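You operate a simulated robot arm through the tools that you are given. There is no shell and no other tool. Be economical: measure what you need, move in short steps, check, and stop when the job is done.

You are at the controls of a simulated robot arm. One attempt, no reset.

TASK
Put the steel cube labelled "P5" from the top of the green belt on the grey heat sink there and the steel cube marked "J7" on top of the gold brass puck there.
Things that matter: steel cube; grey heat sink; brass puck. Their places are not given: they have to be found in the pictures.

The check looks at the end state, three seconds after you hand in, the way a careful person would. Anything else that was tipped, shoved, dropped, spilled or broken makes it a failure.

THE ROBOT
A 7-joint arm with a two-finger parallel gripper, fixed in place. Base frame: the origin is at the foot of the arm, x ahead of it, y to its left, z up; the work surface is at about z = 0. Units: cm, rad, N and s.
With the tool pointing down near the work surface it reaches from about 24 to 62 cm from the base axis. Its first joint turns from -1.152 to 1.152 rad. Payload 2.6 kg.
The TCP is the grasp point between the finger pads, 3 cm short of the fingertips. In the tool frame z runs along the fingers and y along their closing line. Largest opening 9.4 cm; finger width 2.8, thickness 1; the body of the gripper, 5 by 9.6 cm, starts 5.5 cm behind the TCP.
Orientation is that of the tool frame in the base frame, as a unit quaternion [w, x, y, z]. With the fingers straight down and closing along the base's y, the tool's x points along the base's -x, its y along +y and its z along -z.

THE INTERFACE
- The arm moves only by the tool drive_tool. Its argument "series" is a list of rows, each a list of 3 entries, a list of its own where there are three numbers: the closure, from 0 (fully open) to 1 (shut), then the shift along the tool's x, y, z in units of 25 mm (1.0 is 25 mm), then the turn, a rotation vector about the tool's x, y, z in units of 5 degrees (1.0 is 5 degrees). In form: [[jaw, [dx, dy, dz], [ax, ay, az]], ...]. A call has 1 to 12 rows; each row shifts and turns the commanded pose from where the row before left it, along the tool's axes as they then stand. A call with a number of a shift or a turn outside -1 to 1 is refused whole. Rows are played at 5 a second. More than 5 cm and 0.15 rad between two rows, or a gripper value outside its range, and nothing of the call is played. A pose out of reach is approached as far as the arm can. The call stops where the force on the tool passes 40 N (or 10 N more than at its start, if that is more) or the arm is blocked; 0.2 s more then pass. The fingers move at their own pace (about 7.2 cm/s each) and stop on an object; they squeeze with about 34 N. The grip force told is the motor's: it shows also when the fingers shut on nothing. Time passes only in rows, and 0.2 s behind the last, so rows that do not move let the fingers close. The reply holds the time, the measured pose of the TCP, the force on the tool along the base axes, the opening and the grip force, in the units named above and with some noise, and new pictures: "pictures" is both (left out), scene, wrist or none.
- Cameras (640 x 400 px; columns grow to the right, rows downward): "scene" is fixed at [2.59, 43.01, 55.35]; the picture's right is [-0.82, -0.57, 0.00], its down [-0.38, 0.55, -0.74] and it looks along [0.43, -0.61, -0.67] (base axes); focal length 327 px, centre (320, 200). "wrist" rides on the gripper at [-3.7, 0, -5.8] in the tool frame; the picture's right is [0.00, -1.00, 0.00], its down [0.97, 0.00, -0.24] and it looks along [0.24, 0.00, 0.97] (tool axes); focal length 218 px, centre (320, 200).
- locate(camera, pixels): for up to 12 pixels [column, row] of the newest picture of that camera ("zoom" is the newest enlarged one), the place [x, y, z] in the base frame of the surface seen there, good to about 0.2 cm. It takes no simulated time.
- inspect(camera, box): a new picture of the part [left, top, right, bottom] of that camera's present view, enlarged. It takes no simulated time.
- finish_job(): hands the job in; it is judged then, once.

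Work in short steps. Measure before you move; look again where a grasp or a placing could have gone wrong, and mend it. You have 60 turns and 120 pictures in all, those below and enlarged ones among them. Open the gripper and draw the arm clear of the work before you hand the job in, unless the task says otherwise; then end with one line.

The tools are called by a JSON object that holds its "method" and its "body". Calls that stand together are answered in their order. drive_tool: Moves the arm, as the interface text tells. Its arguments: {"type":"object","properties":{"series":{"type":"array","items":{"type":"array"}},"pictures":{"type":"string","enum":["both","scene","wrist","none"]}},"required":["series"]} The other tools are called the same way: locate (camera, pixels) gives the place of the surface under pixels of a picture; inspect (camera, box) takes an enlarged picture of a part of a camera's view; finish_job () hands the job in.

At the start:

```text
time_s: 0.0
tcp_pos: [30.23, 19.54, 29.56]
tool_rot: [0.0, 0.001, 1.0, 0.0]
ft_force: [0.7, 0.0, -0.3]
width: 9.37
finger_force: 0.0
```

scene: 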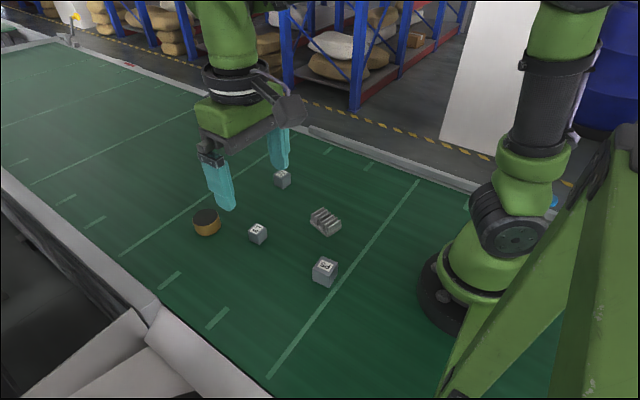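
wrist: 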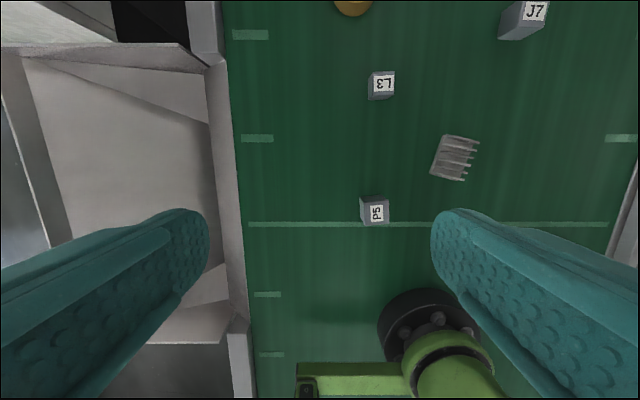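

The pictures show P5 (wrist ~374,212), the heat sink (~455,158), J7 (~533,12), L3 (~382,84) and the puck (scene ~206,222). I'll enlarge the scene and measure the points.

{"method": "inspect", "body": {"camera": "scene", "box": [180, 150, 360, 290]}}

{"method": "locate", "body": {"camera": "scene", "pixels": [[206, 216], [206, 232], [282, 174], [284, 184], [257, 229], [325, 265], [324, 280], [320, 215], [325, 222], [335, 230]]}}

{"method": "locate", "body": {"camera": "wrist", "pixels": [[376, 212], [364, 201], [385, 202], [367, 222], [388, 221], [446, 136], [479, 141], [433, 175], [464, 181], [455, 158], [535, 12]]}}

```text
2.86 times, centred on (270, 220) of scene
```

zoom: 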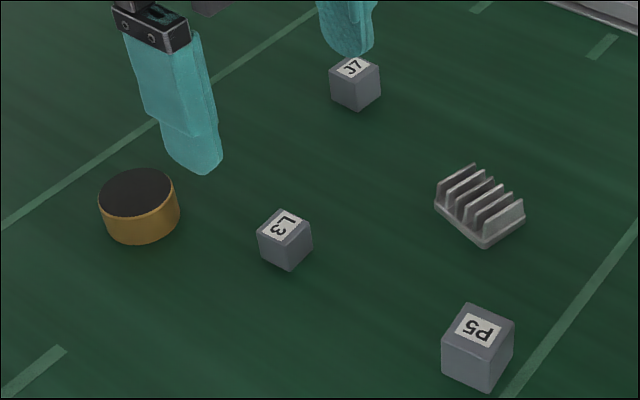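

```text
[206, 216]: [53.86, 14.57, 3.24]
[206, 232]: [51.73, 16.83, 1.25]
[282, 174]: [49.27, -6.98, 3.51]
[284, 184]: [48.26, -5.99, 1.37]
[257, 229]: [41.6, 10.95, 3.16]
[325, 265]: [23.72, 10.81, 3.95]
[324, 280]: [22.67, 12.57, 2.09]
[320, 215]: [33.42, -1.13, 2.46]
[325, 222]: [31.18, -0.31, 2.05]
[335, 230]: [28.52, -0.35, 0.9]
```

```text
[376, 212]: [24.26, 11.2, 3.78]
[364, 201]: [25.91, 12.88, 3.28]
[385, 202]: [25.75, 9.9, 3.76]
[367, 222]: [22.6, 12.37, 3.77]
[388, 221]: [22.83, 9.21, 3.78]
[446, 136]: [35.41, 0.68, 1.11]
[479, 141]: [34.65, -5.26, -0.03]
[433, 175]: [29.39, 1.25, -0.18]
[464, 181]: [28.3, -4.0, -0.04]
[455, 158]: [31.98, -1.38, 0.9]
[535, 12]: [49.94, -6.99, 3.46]
```

P5 is about 3.7 cm on a side near (24.2, 11.1). I'll enlarge the wrist view for exact edges and yaw of P5 and the heat sink.

{"method": "inspect", "body": {"camera": "wrist", "box": [340, 110, 500, 240]}}

```text
3.08 times, centred on (420, 175) of wrist
```

zoom: 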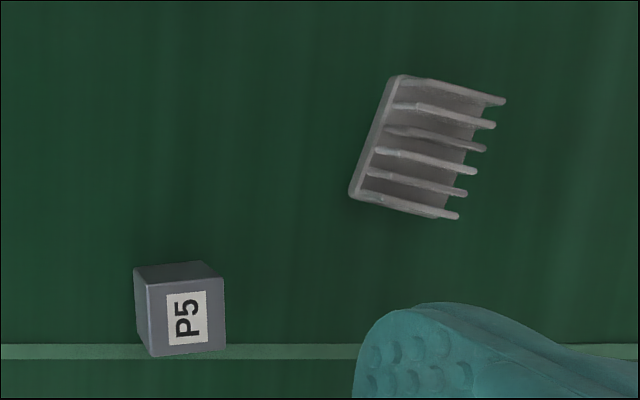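

The P5 top face corners and heat-sink fin ends are clear in the zoom; I'll locate them.

{"method": "locate", "body": {"camera": "zoom", "pixels": [[150, 286], [221, 280], [154, 354], [223, 348], [187, 318], [402, 78], [502, 101], [382, 197], [456, 216], [380, 152], [474, 171], [354, 194]]}}

```text
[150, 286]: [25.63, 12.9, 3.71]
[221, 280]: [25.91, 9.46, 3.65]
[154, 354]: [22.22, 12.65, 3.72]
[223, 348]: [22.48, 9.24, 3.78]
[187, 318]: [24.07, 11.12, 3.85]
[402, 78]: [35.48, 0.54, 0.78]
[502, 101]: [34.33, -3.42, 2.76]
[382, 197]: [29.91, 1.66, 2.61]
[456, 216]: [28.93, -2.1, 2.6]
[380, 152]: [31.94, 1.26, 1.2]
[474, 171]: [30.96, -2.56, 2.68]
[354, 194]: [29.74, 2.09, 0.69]
```

P5: centre (24.06, 11.06), top z≈3.75, yaw ≈ +4°. Heat sink: fin tops z≈2.65, centre ≈ (32.1, -0.9), yaw ≈ -14°. I'll move above P5 at z≈12 with yaw matched.

{"method": "drive_tool", "body": {"series": [[0, [0.308, -0.424, 0.878], [0, 0, 0]], [0, [0.308, -0.424, 0.878], [0, 0, 0]], [0, [0.308, -0.424, 0.878], [0, 0, 0]], [0, [0.308, -0.424, 0.878], [0, 0, 0]], [0, [0.308, -0.424, 0.878], [0, 0, 0]], [0, [0.308, -0.424, 0.878], [0, 0, 0]], [0, [0.308, -0.424, 0.878], [0, 0, 0]], [0, [0.308, -0.424, 0.878], [0, 0, -0.84]], [0, [0, 0, 0], [0, 0, 0]]]}}

```text
time_s: 2.0
tcp_pos: [23.96, 10.98, 11.96]
tool_rot: [0.0, -0.037, 0.999, 0.0]
ft_force: [1.2, -0.2, -0.7]
width: 9.4
finger_force: 0.0
```

scene: 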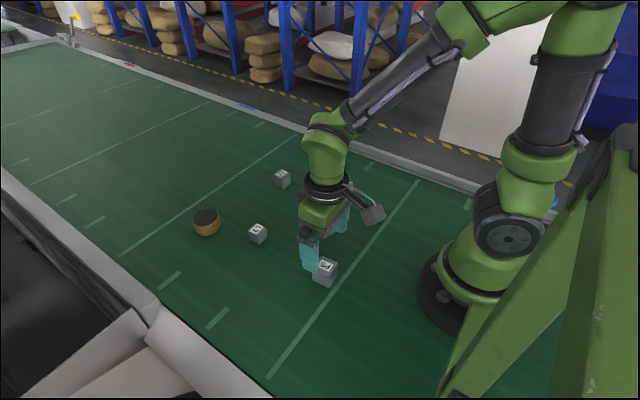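
wrist: 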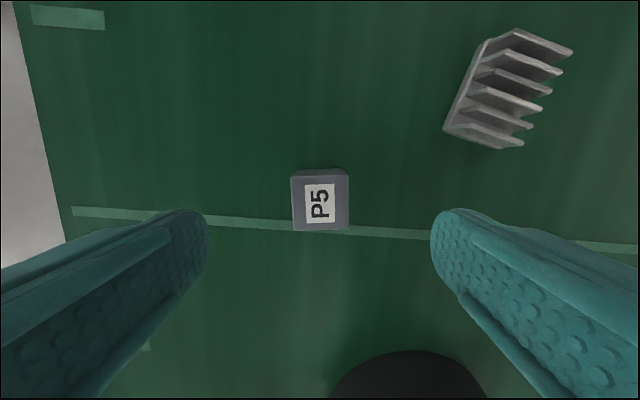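

P5 looks centred and square between the fingers (col ~320). I'll re-measure it and the heat sink from here.

{"method": "locate", "body": {"camera": "wrist", "pixels": [[293, 178], [347, 178], [294, 229], [347, 229], [514, 31], [571, 53], [459, 134], [520, 147], [484, 42], [446, 130], [501, 147]]}}

{"method": "inspect", "body": {"camera": "wrist", "box": [420, 10, 600, 170]}}

```text
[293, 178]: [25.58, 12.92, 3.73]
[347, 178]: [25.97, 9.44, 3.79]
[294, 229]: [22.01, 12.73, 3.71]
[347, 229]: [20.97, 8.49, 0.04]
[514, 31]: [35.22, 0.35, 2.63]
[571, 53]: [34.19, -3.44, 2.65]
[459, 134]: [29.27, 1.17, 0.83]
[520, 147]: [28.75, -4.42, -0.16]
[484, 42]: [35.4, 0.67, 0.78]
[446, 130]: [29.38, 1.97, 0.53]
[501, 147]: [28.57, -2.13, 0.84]
```

```text
2.50 times, centred on (510, 90) of wrist
```

zoom: 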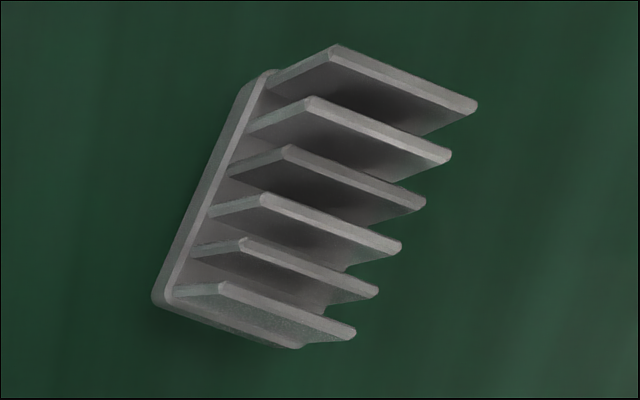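

P5's centre (24.0, 11.06) matches the TCP, so I descend 8.4 cm to z≈3.5 and close.

{"method": "drive_tool", "body": {"series": [[0, [0, 0.03, 0.7], [0, 0, 0]], [0, [0, 0, 0.7], [0, 0, 0]], [0, [0, 0, 0.7], [0, 0, 0]], [0, [0, 0, 0.7], [0, 0, 0]], [0, [0, 0, 0.58], [0, 0, 0]], [0, [0, 0, 0], [0, 0, 0]], [1, [0, 0, 0], [0, 0, 0]], [1, [0, 0, 0], [0, 0, 0]], [1, [0, 0, 0], [0, 0, 0]], [1, [0, 0, 0], [0, 0, 0]], [1, [0, 0, 0], [0, 0, 0]]], "pictures": "wrist"}}

```text
time_s: 4.4
tcp_pos: [24.02, 11.06, 3.52]
tool_rot: [0.0, -0.036, 0.999, 0.0]
ft_force: [0.0, 0.1, -0.3]
width: 4.22
finger_force: 34.1
```

wrist: 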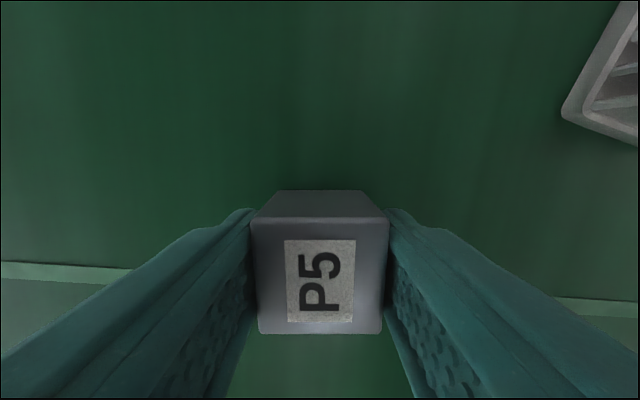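

Held: opening 4.2 cm, 34 N. I lift straight up about 7 cm and check.

{"method": "drive_tool", "body": {"series": [[1, [0, 0, -0.4], [0, 0, 0]], [1, [0, 0, -0.8], [0, 0, 0]], [1, [0, 0, -0.8], [0, 0, 0]], [1, [0, 0, -0.8], [0, 0, 0]], [1, [0, 0, 0], [0, 0, 0]]]}}

```text
time_s: 5.6
tcp_pos: [23.98, 11.08, 10.62]
tool_rot: [0.0, -0.036, 0.999, 0.0]
ft_force: [-0.1, 0.9, -4.0]
width: 4.25
finger_force: 33.4
```

scene: 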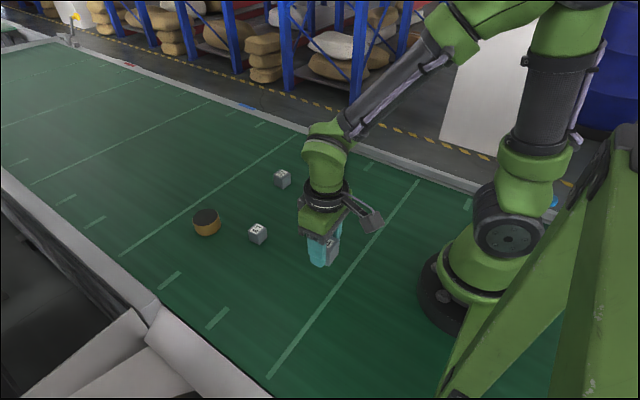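
wrist: 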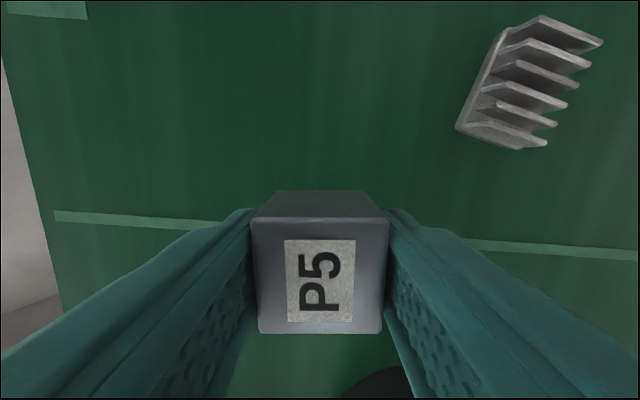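

P5 hangs firmly. I carry it over the heat sink (shift +8.08, -11.96 cm) and turn -18° to align it with the fins.

{"method": "drive_tool", "body": {"series": [[1, [-0.479, -0.835, 0], [0, 0, 0]], [1, [-0.479, -0.835, 0], [0, 0, 0]], [1, [-0.479, -0.835, 0], [0, 0, 0]], [1, [-0.479, -0.835, 0], [0, 0, 0]], [1, [-0.479, -0.835, 0], [0, 0, 0]], [1, [-0.479, -0.835, 0], [0, 0, 0]], [1, [0, 0, 0], [0, 0, 0.9]], [1, [0, 0, 0], [0, 0, 0.9]], [1, [0, 0, 0], [0, 0, 0.9]], [1, [0, 0, 0], [0, 0, 0.9]], [1, [0, 0, 0], [0, 0, 0]]]}}

```text
time_s: 8.0
tcp_pos: [32.08, -0.75, 10.58]
tool_rot: [0.0, 0.12, 0.993, -0.001]
ft_force: [-0.1, 0.0, -3.8]
width: 4.23
finger_force: 33.6
```

scene: 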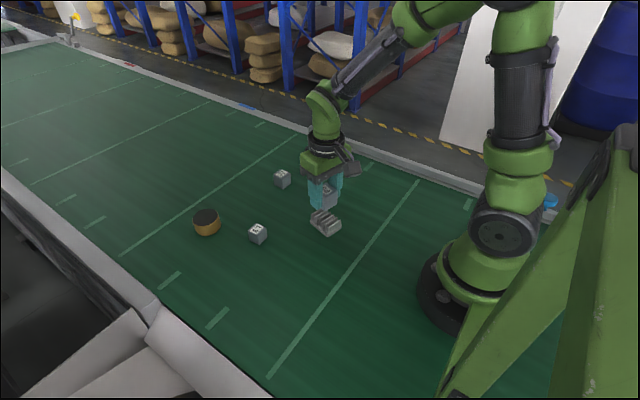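
wrist: 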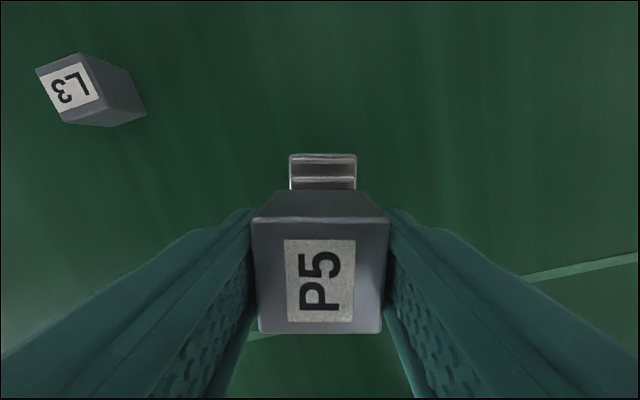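

The sink appears squared under P5 (cols 290–357 vs cube centre 320). I lower to just above the fin tops (contact expected at TCP z≈6.15), nudging y by -0.1.

{"method": "drive_tool", "body": {"series": [[1, [0, -0.05, 0.5], [0, 0, 0]], [1, [0, 0, 0.5], [0, 0, 0]], [1, [0, 0, 0.4], [0, 0, 0]], [1, [0, 0, 0.2], [0, 0, 0]], [1, [0, 0, 0.08], [0, 0, 0]], [1, [0, 0, 0.04], [0, 0, 0]], [1, [0, 0, 0], [0, 0, 0]]]}}

```text
time_s: 9.6
tcp_pos: [32.04, -0.94, 6.22]
tool_rot: [0.0, 0.12, 0.993, 0.0]
ft_force: [-7.9, 0.9, 20.1]
width: 4.23
finger_force: 33.9
```

scene: 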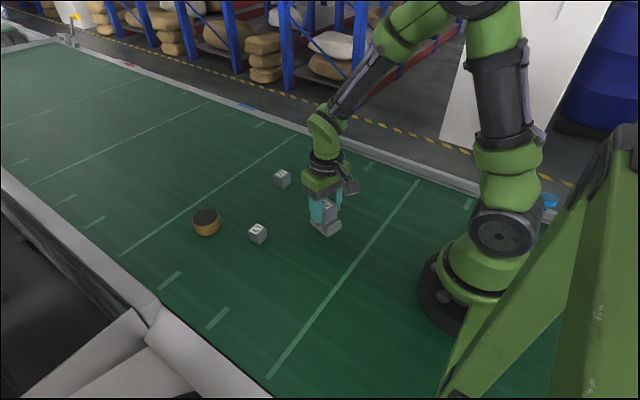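
wrist: 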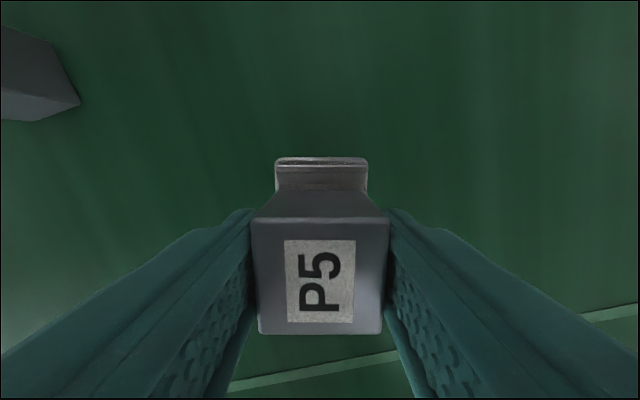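

Contact at z 6.22 (about 20 N up). I ease off 0.5 mm, open, and lift straight away.

{"method": "drive_tool", "body": {"series": [[1, [0, 0, -0.025], [0, 0, 0]], [1, [0, 0, 0], [0, 0, 0]], [0.45, [0, 0, 0], [0, 0, 0]], [0.2, [0, 0, 0], [0, 0, 0]], [0, [0, 0, 0], [0, 0, 0]], [0, [0, 0, 0], [0, 0, 0]], [0, [0, 0, -0.5], [0, 0, 0]], [0, [0, 0, -0.9], [0, 0, 0]], [0, [0, 0, -0.9], [0, 0, 0]], [0, [0, 0, -0.9], [0, 0, 0]], [0, [0, 0, 0], [0, 0, 0]]]}}

```text
time_s: 12.0
tcp_pos: [31.99, -0.96, 14.41]
tool_rot: [-0.001, 0.119, 0.993, 0.0]
ft_force: [0.0, 0.8, 0.2]
width: 9.44
finger_force: 0.1
```

scene: 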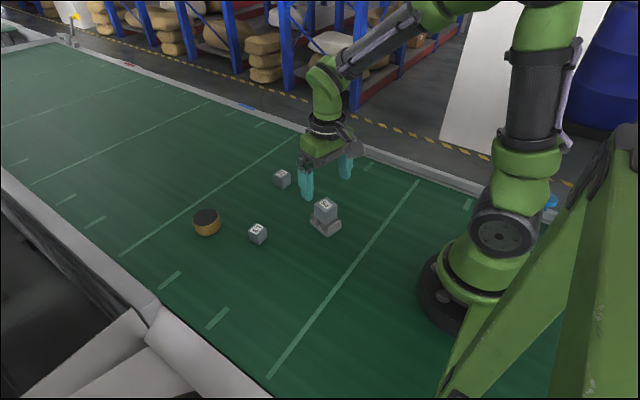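
wrist: 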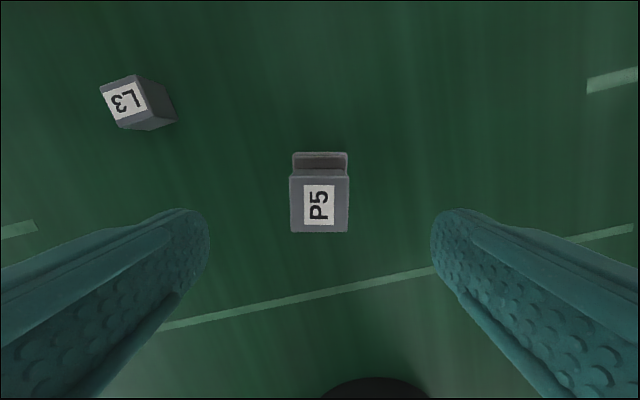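

P5 sits on the sink. Next I go above J7 (≈49.3, -6.8) at z≈14 and turn back to zero yaw.

{"method": "drive_tool", "body": {"series": [[0, [-0.909, -0.077, 0], [0, 0, 0]], [0, [-0.909, -0.077, 0], [0, 0, 0]], [0, [-0.909, -0.077, 0], [0, 0, 0]], [0, [-0.909, -0.077, 0], [0, 0, 0]], [0, [-0.909, -0.077, 0], [0, 0, 0]], [0, [-0.909, -0.077, 0], [0, 0, 0]], [0, [-0.909, -0.077, 0], [0, 0, 0]], [0, [-0.909, -0.077, 0], [0, 0, -0.9]], [0, [0, 0, 0], [0, 0, -0.9]], [0, [0, 0, 0], [0, 0, -0.94]], [0, [0, 0, 0], [0, 0, 0]]]}}

```text
time_s: 14.4
tcp_pos: [49.24, -6.74, 14.21]
tool_rot: [0.0, 0.001, 1.0, 0.0]
ft_force: [-0.5, 0.2, 1.1]
width: 9.39
finger_force: 0.0
```

scene: 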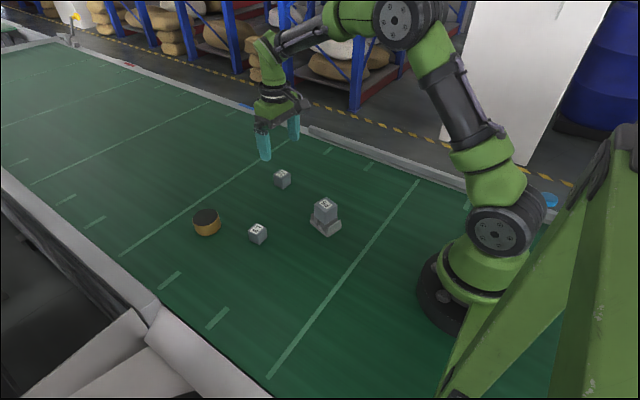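
wrist: 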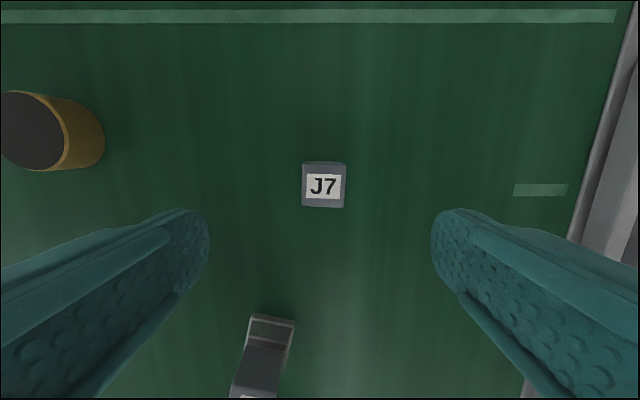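

J7 is visible at (324,186). I'll zoom for its yaw and measure it and the puck.

{"method": "inspect", "body": {"camera": "wrist", "box": [276, 150, 372, 220]}}

{"method": "locate", "body": {"camera": "wrist", "pixels": [[304, 167], [344, 166], [303, 205], [344, 206], [324, 186], [30, 130], [30, 94], [60, 130], [40, 167], [5, 130]]}}

{"method": "locate", "body": {"camera": "scene", "pixels": [[206, 217], [194, 217], [217, 215], [205, 210], [207, 223]]}}

```text
5.71 times, centred on (324, 185) of wrist
```

zoom: 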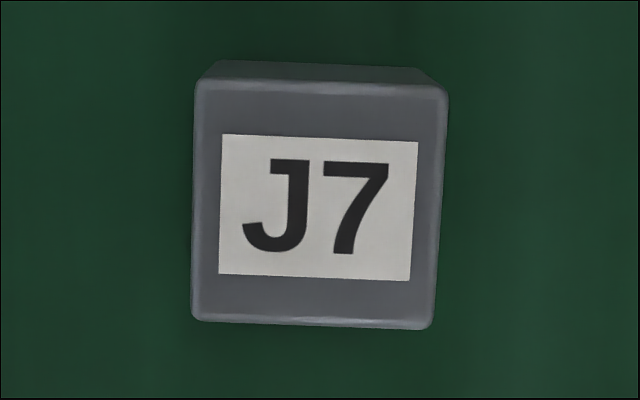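

```text
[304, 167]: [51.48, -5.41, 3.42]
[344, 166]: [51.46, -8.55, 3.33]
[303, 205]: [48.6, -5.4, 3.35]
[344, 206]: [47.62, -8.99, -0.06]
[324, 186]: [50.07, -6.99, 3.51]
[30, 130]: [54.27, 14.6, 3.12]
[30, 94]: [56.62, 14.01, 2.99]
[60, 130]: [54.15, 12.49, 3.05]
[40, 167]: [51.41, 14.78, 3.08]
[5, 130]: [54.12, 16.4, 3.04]
```

```text
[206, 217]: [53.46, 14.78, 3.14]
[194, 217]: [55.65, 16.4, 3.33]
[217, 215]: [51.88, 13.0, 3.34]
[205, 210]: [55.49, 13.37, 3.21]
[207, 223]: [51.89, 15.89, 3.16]
```

J7's centre is ≈ (50.05, -6.97), top z 3.4, yaw ≈ -1.5°. I shift +0.8/-0.2 cm, descend to z≈3.45 and grip.

{"method": "drive_tool", "body": {"series": [[0, [-0.324, -0.09, 0], [0, 0, 0.3]], [0, [0, 0, 0.8], [0, 0, 0]], [0, [0, 0, 0.8], [0, 0, 0]], [0, [0, 0, 0.8], [0, 0, 0]], [0, [0, 0, 0.8], [0, 0, 0]], [0, [0, 0, 0.7], [0, 0, 0]], [0, [0, 0, 0.4], [0, 0, 0]], [0, [0, 0, 0], [0, 0, 0]]]}}

```text
time_s: 16.2
tcp_pos: [50.12, -6.92, 3.57]
tool_rot: [0.001, 0.014, 1.0, 0.0]
ft_force: [-0.4, 0.6, -0.8]
width: 9.4
finger_force: 0.0
```

scene: 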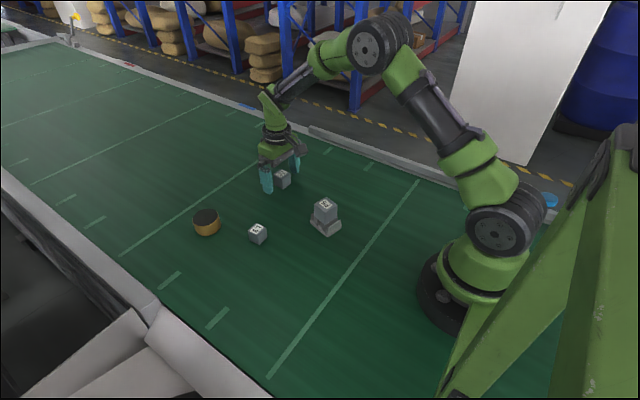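
wrist: 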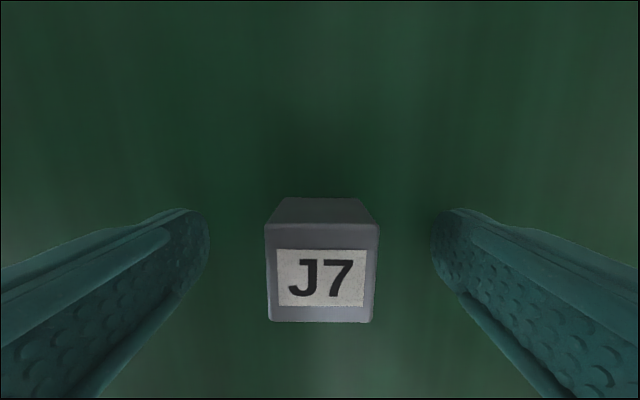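

J7 is centred between the fingers (cols 265–380). I close, then lift ~8 cm.

{"method": "drive_tool", "body": {"series": [[1, [0, 0, 0.04], [0, 0, 0]], [1, [0, 0, 0], [0, 0, 0]], [1, [0, 0, 0], [0, 0, 0]], [1, [0, 0, 0], [0, 0, 0]], [1, [0, 0, 0], [0, 0, 0]], [1, [0, 0, -0.4], [0, 0, 0]], [1, [0, 0, -0.9], [0, 0, 0]], [1, [0, 0, -0.9], [0, 0, 0]], [1, [0, 0, -0.9], [0, 0, 0]], [1, [0, 0, -0.5], [0, 0, 0]], [1, [0, 0, 0], [0, 0, 0]]]}}

```text
time_s: 18.6
tcp_pos: [50.12, -6.96, 12.4]
tool_rot: [0.0, 0.014, 1.0, 0.0]
ft_force: [-0.2, 0.3, -2.3]
width: 3.83
finger_force: 33.7
```

scene: 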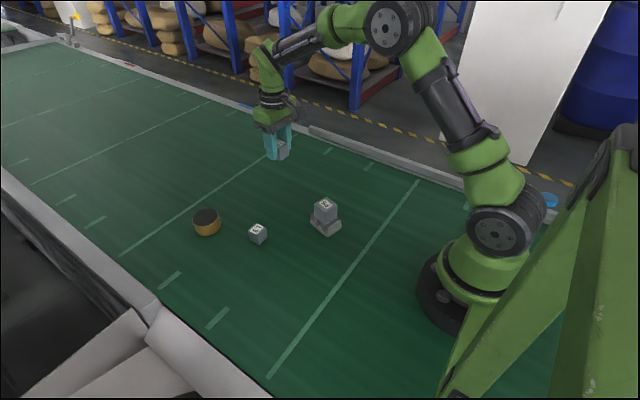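
wrist: 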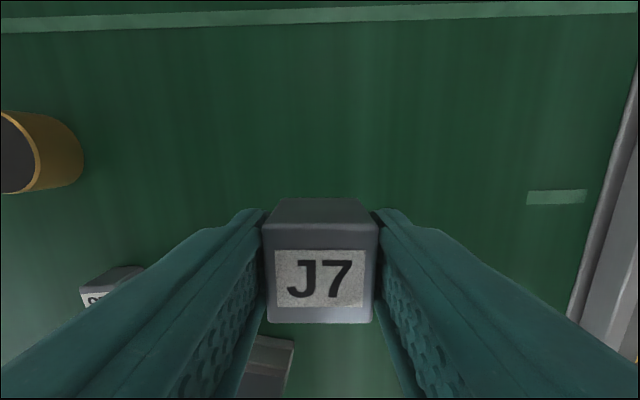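

J7 is held (3.83 cm, weight 2.3 N). I carry it to about (48, 14.5), just short of the puck, to view the puck ahead of the cube.

{"method": "drive_tool", "body": {"series": [[1, [0.108, 0.858, 0], [0, 0, 0]], [1, [0.108, 0.858, 0], [0, 0, 0]], [1, [0.108, 0.858, 0], [0, 0, 0]], [1, [0.108, 0.858, 0], [0, 0, 0]], [1, [0.108, 0.858, 0], [0, 0, 0]], [1, [0.108, 0.858, 0], [0, 0, 0]], [1, [0.108, 0.858, 0], [0, 0, 0]], [1, [0.108, 0.858, 0], [0, 0, 0]], [1, [0.108, 0.858, 0], [0, 0, 0]], [1, [0.108, 0.858, 0], [0, 0, 0]], [1, [0, 0, 0], [0, 0, 0]]]}}

```text
time_s: 21.0
tcp_pos: [48.0, 14.48, 12.55]
tool_rot: [0.0, 0.013, 1.0, 0.0]
ft_force: [0.4, 0.1, -2.5]
width: 3.81
finger_force: 34.1
```

scene: 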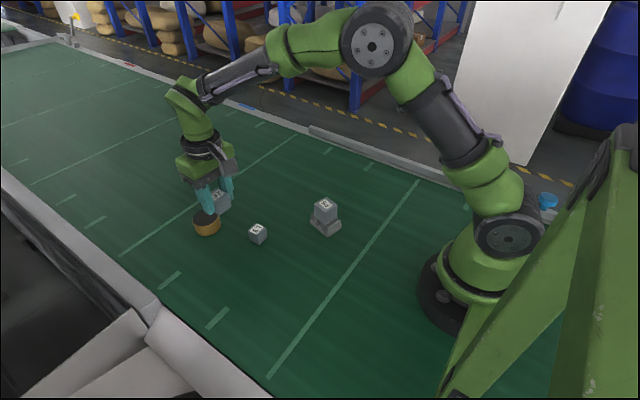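
wrist: 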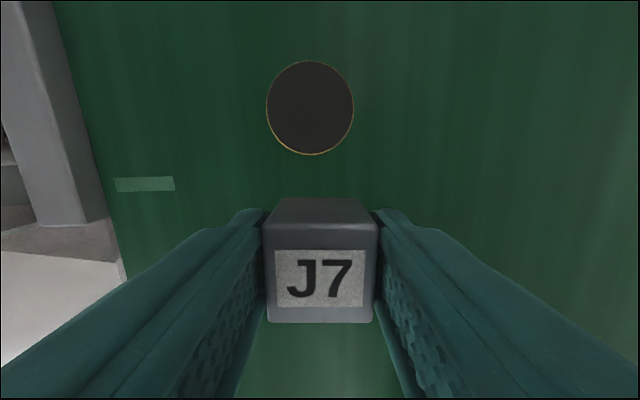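

The puck top shows as an ellipse, cols 267–353, rows 61–154. I'll measure its rim.

{"method": "locate", "body": {"camera": "wrist", "pixels": [[310, 64], [310, 151], [270, 107], [350, 107], [310, 107], [282, 75], [339, 75], [282, 141], [339, 141]]}}

```text
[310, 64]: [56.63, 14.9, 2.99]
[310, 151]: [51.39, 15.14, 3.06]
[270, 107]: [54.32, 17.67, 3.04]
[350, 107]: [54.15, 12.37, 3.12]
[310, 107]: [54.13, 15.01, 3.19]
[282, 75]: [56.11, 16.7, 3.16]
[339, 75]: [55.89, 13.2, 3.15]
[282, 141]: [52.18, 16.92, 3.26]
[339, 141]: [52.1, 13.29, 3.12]
```

Puck centre is ≈ (54.05, 15.03), top z≈3.1. I move over it and lower to TCP z≈7, just above contact.

{"method": "drive_tool", "body": {"series": [[1, [-0.803, 0.096, 0], [0, 0, 0]], [1, [-0.803, 0.096, 0], [0, 0, 0]], [1, [-0.803, 0.096, 0], [0, 0, 0]], [1, [0, 0, 0], [0, 0, 0]], [1, [0, 0, 0.7], [0, 0, 0]], [1, [0, 0, 0.7], [0, 0, 0]], [1, [0, 0, 0.5], [0, 0, 0]], [1, [0, 0, 0.2], [0, 0, 0]], [1, [0, 0, 0], [0, 0, 0]]]}}

```text
time_s: 23.0
tcp_pos: [54.09, 14.93, 7.19]
tool_rot: [0.0, 0.014, 1.0, 0.0]
ft_force: [0.7, -0.4, -3.7]
width: 3.82
finger_force: 34.6
```

scene: 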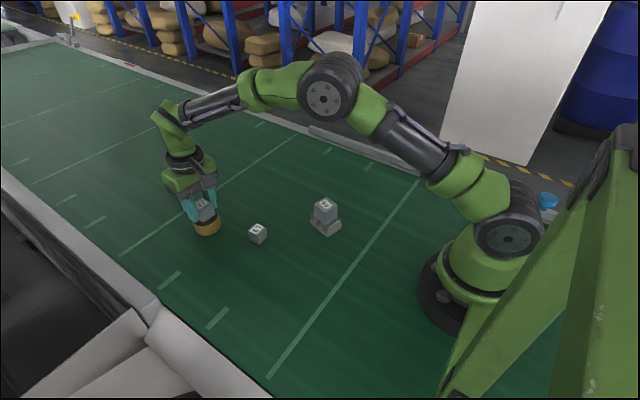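
wrist: 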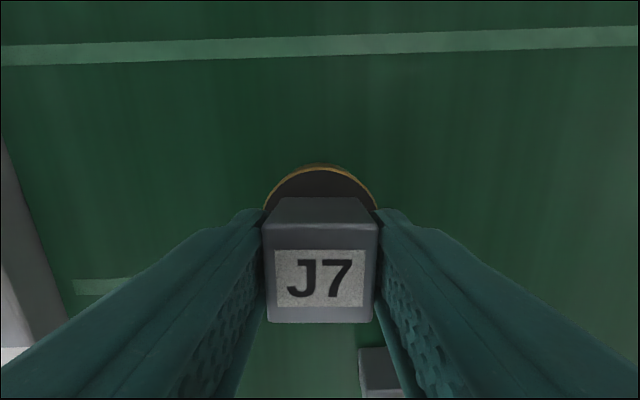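

Centred over the puck. I lower gently toward contact at TCP z≈6.6.

{"method": "drive_tool", "body": {"series": [[1, [0, 0.02, 0.1], [0, 0, 0]], [1, [0, 0, 0.08], [0, 0, 0]], [1, [0, 0, 0.04], [0, 0, 0]], [1, [0, 0, 0.02], [0, 0, 0]], [1, [0, 0, 0], [0, 0, 0]]], "pictures": "none"}}

```text
time_s: 24.2
tcp_pos: [54.2, 15.06, 6.59]
tool_rot: [-0.001, 0.014, 1.0, 0.0]
ft_force: [-1.2, 0.3, 2.7]
width: 3.85
finger_force: 34.3
```

The force turned from -3 to +3 N: light contact. I open and lift straight up.

{"method": "drive_tool", "body": {"series": [[1, [0, 0, 0], [0, 0, 0]], [0.45, [0, 0, 0], [0, 0, 0]], [0.2, [0, 0, 0], [0, 0, 0]], [0, [0, 0, 0], [0, 0, 0]], [0, [0, 0, 0], [0, 0, 0]], [0, [0, 0, -0.5], [0, 0, 0]], [0, [0, 0, -0.9], [0, 0, 0]], [0, [0, 0, -0.9], [0, 0, 0]], [0, [0, 0, -0.9], [0, 0, 0]], [0, [0, 0, -0.9], [0, 0, 0]], [0, [0, 0, 0], [0, 0, 0]]]}}

```text
time_s: 26.6
tcp_pos: [54.09, 15.02, 16.81]
tool_rot: [0.0, 0.014, 1.0, 0.0]
ft_force: [-0.5, 0.6, -0.3]
width: 9.41
finger_force: 0.0
```

scene: 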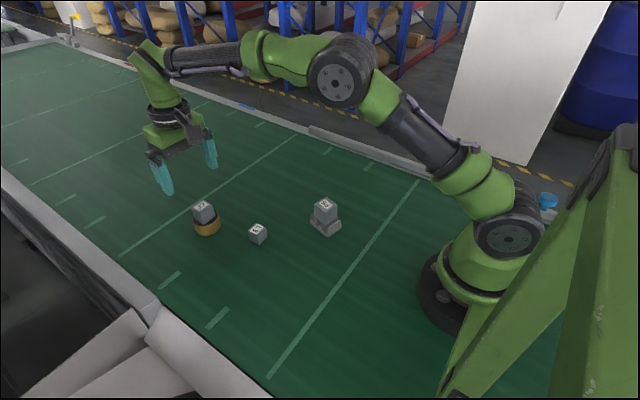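
wrist: 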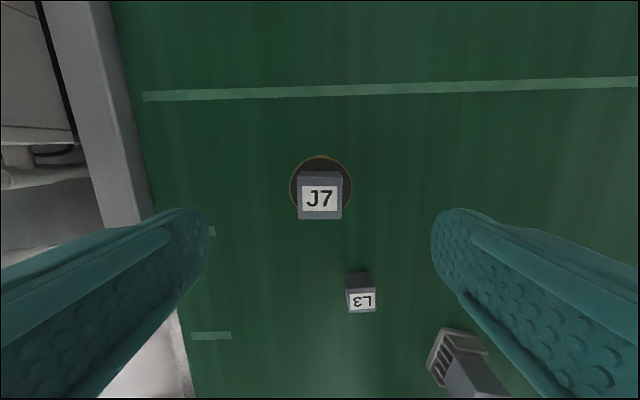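

Both cubes stand on their bases. I draw the arm further up and check with one enlarged view.

{"method": "drive_tool", "body": {"series": [[0, [0.6, 0, -0.9], [0, 0, 0]], [0, [0.6, 0, -0.9], [0, 0, 0]], [0, [0.6, 0, -0.9], [0, 0, 0]], [0, [0.6, 0, -0.9], [0, 0, 0]], [0, [0, 0, 0], [0, 0, 0]]], "pictures": "none"}}

{"method": "inspect", "body": {"camera": "scene", "box": [180, 150, 360, 262]}}

```text
time_s: 27.8
tcp_pos: [47.95, 15.24, 25.82]
tool_rot: [0.0, 0.014, 1.0, 0.0]
ft_force: [0.1, 0.4, 0.1]
width: 9.39
finger_force: 0.1
```

```text
3.56 times, centred on (270, 206) of scene
```

zoom: 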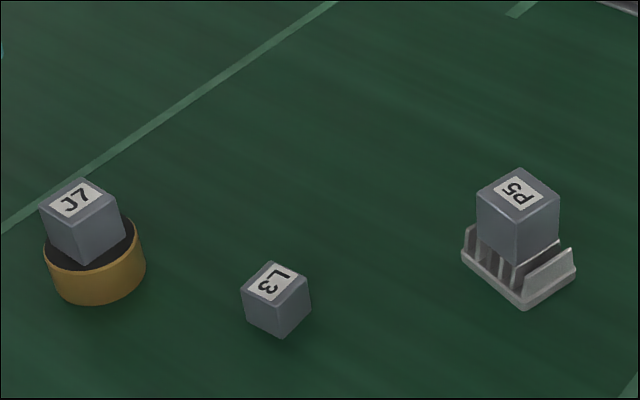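

Both look in place; I verify that the tops are level and centred.

{"method": "locate", "body": {"camera": "zoom", "pixels": [[519, 172], [481, 200], [556, 200], [518, 228], [78, 182], [44, 210], [119, 207], [84, 236]]}}

```text
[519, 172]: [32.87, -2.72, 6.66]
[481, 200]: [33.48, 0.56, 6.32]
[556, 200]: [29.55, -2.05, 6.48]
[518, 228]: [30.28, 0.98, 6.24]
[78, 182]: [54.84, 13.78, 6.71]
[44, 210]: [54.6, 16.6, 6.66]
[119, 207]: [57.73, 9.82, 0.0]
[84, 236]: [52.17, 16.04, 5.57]
```

The tops are level (z≈6.3–6.7) and sit over their supports, L3 is untouched, and the gripper is open and clear. I hand in.

{"method": "finish_job", "body": {}}

```text
The job is handed in.
```

P5 is on the grey heat sink and J7 is on the brass puck; L3 was not touched, and the arm is clear with the gripper open.
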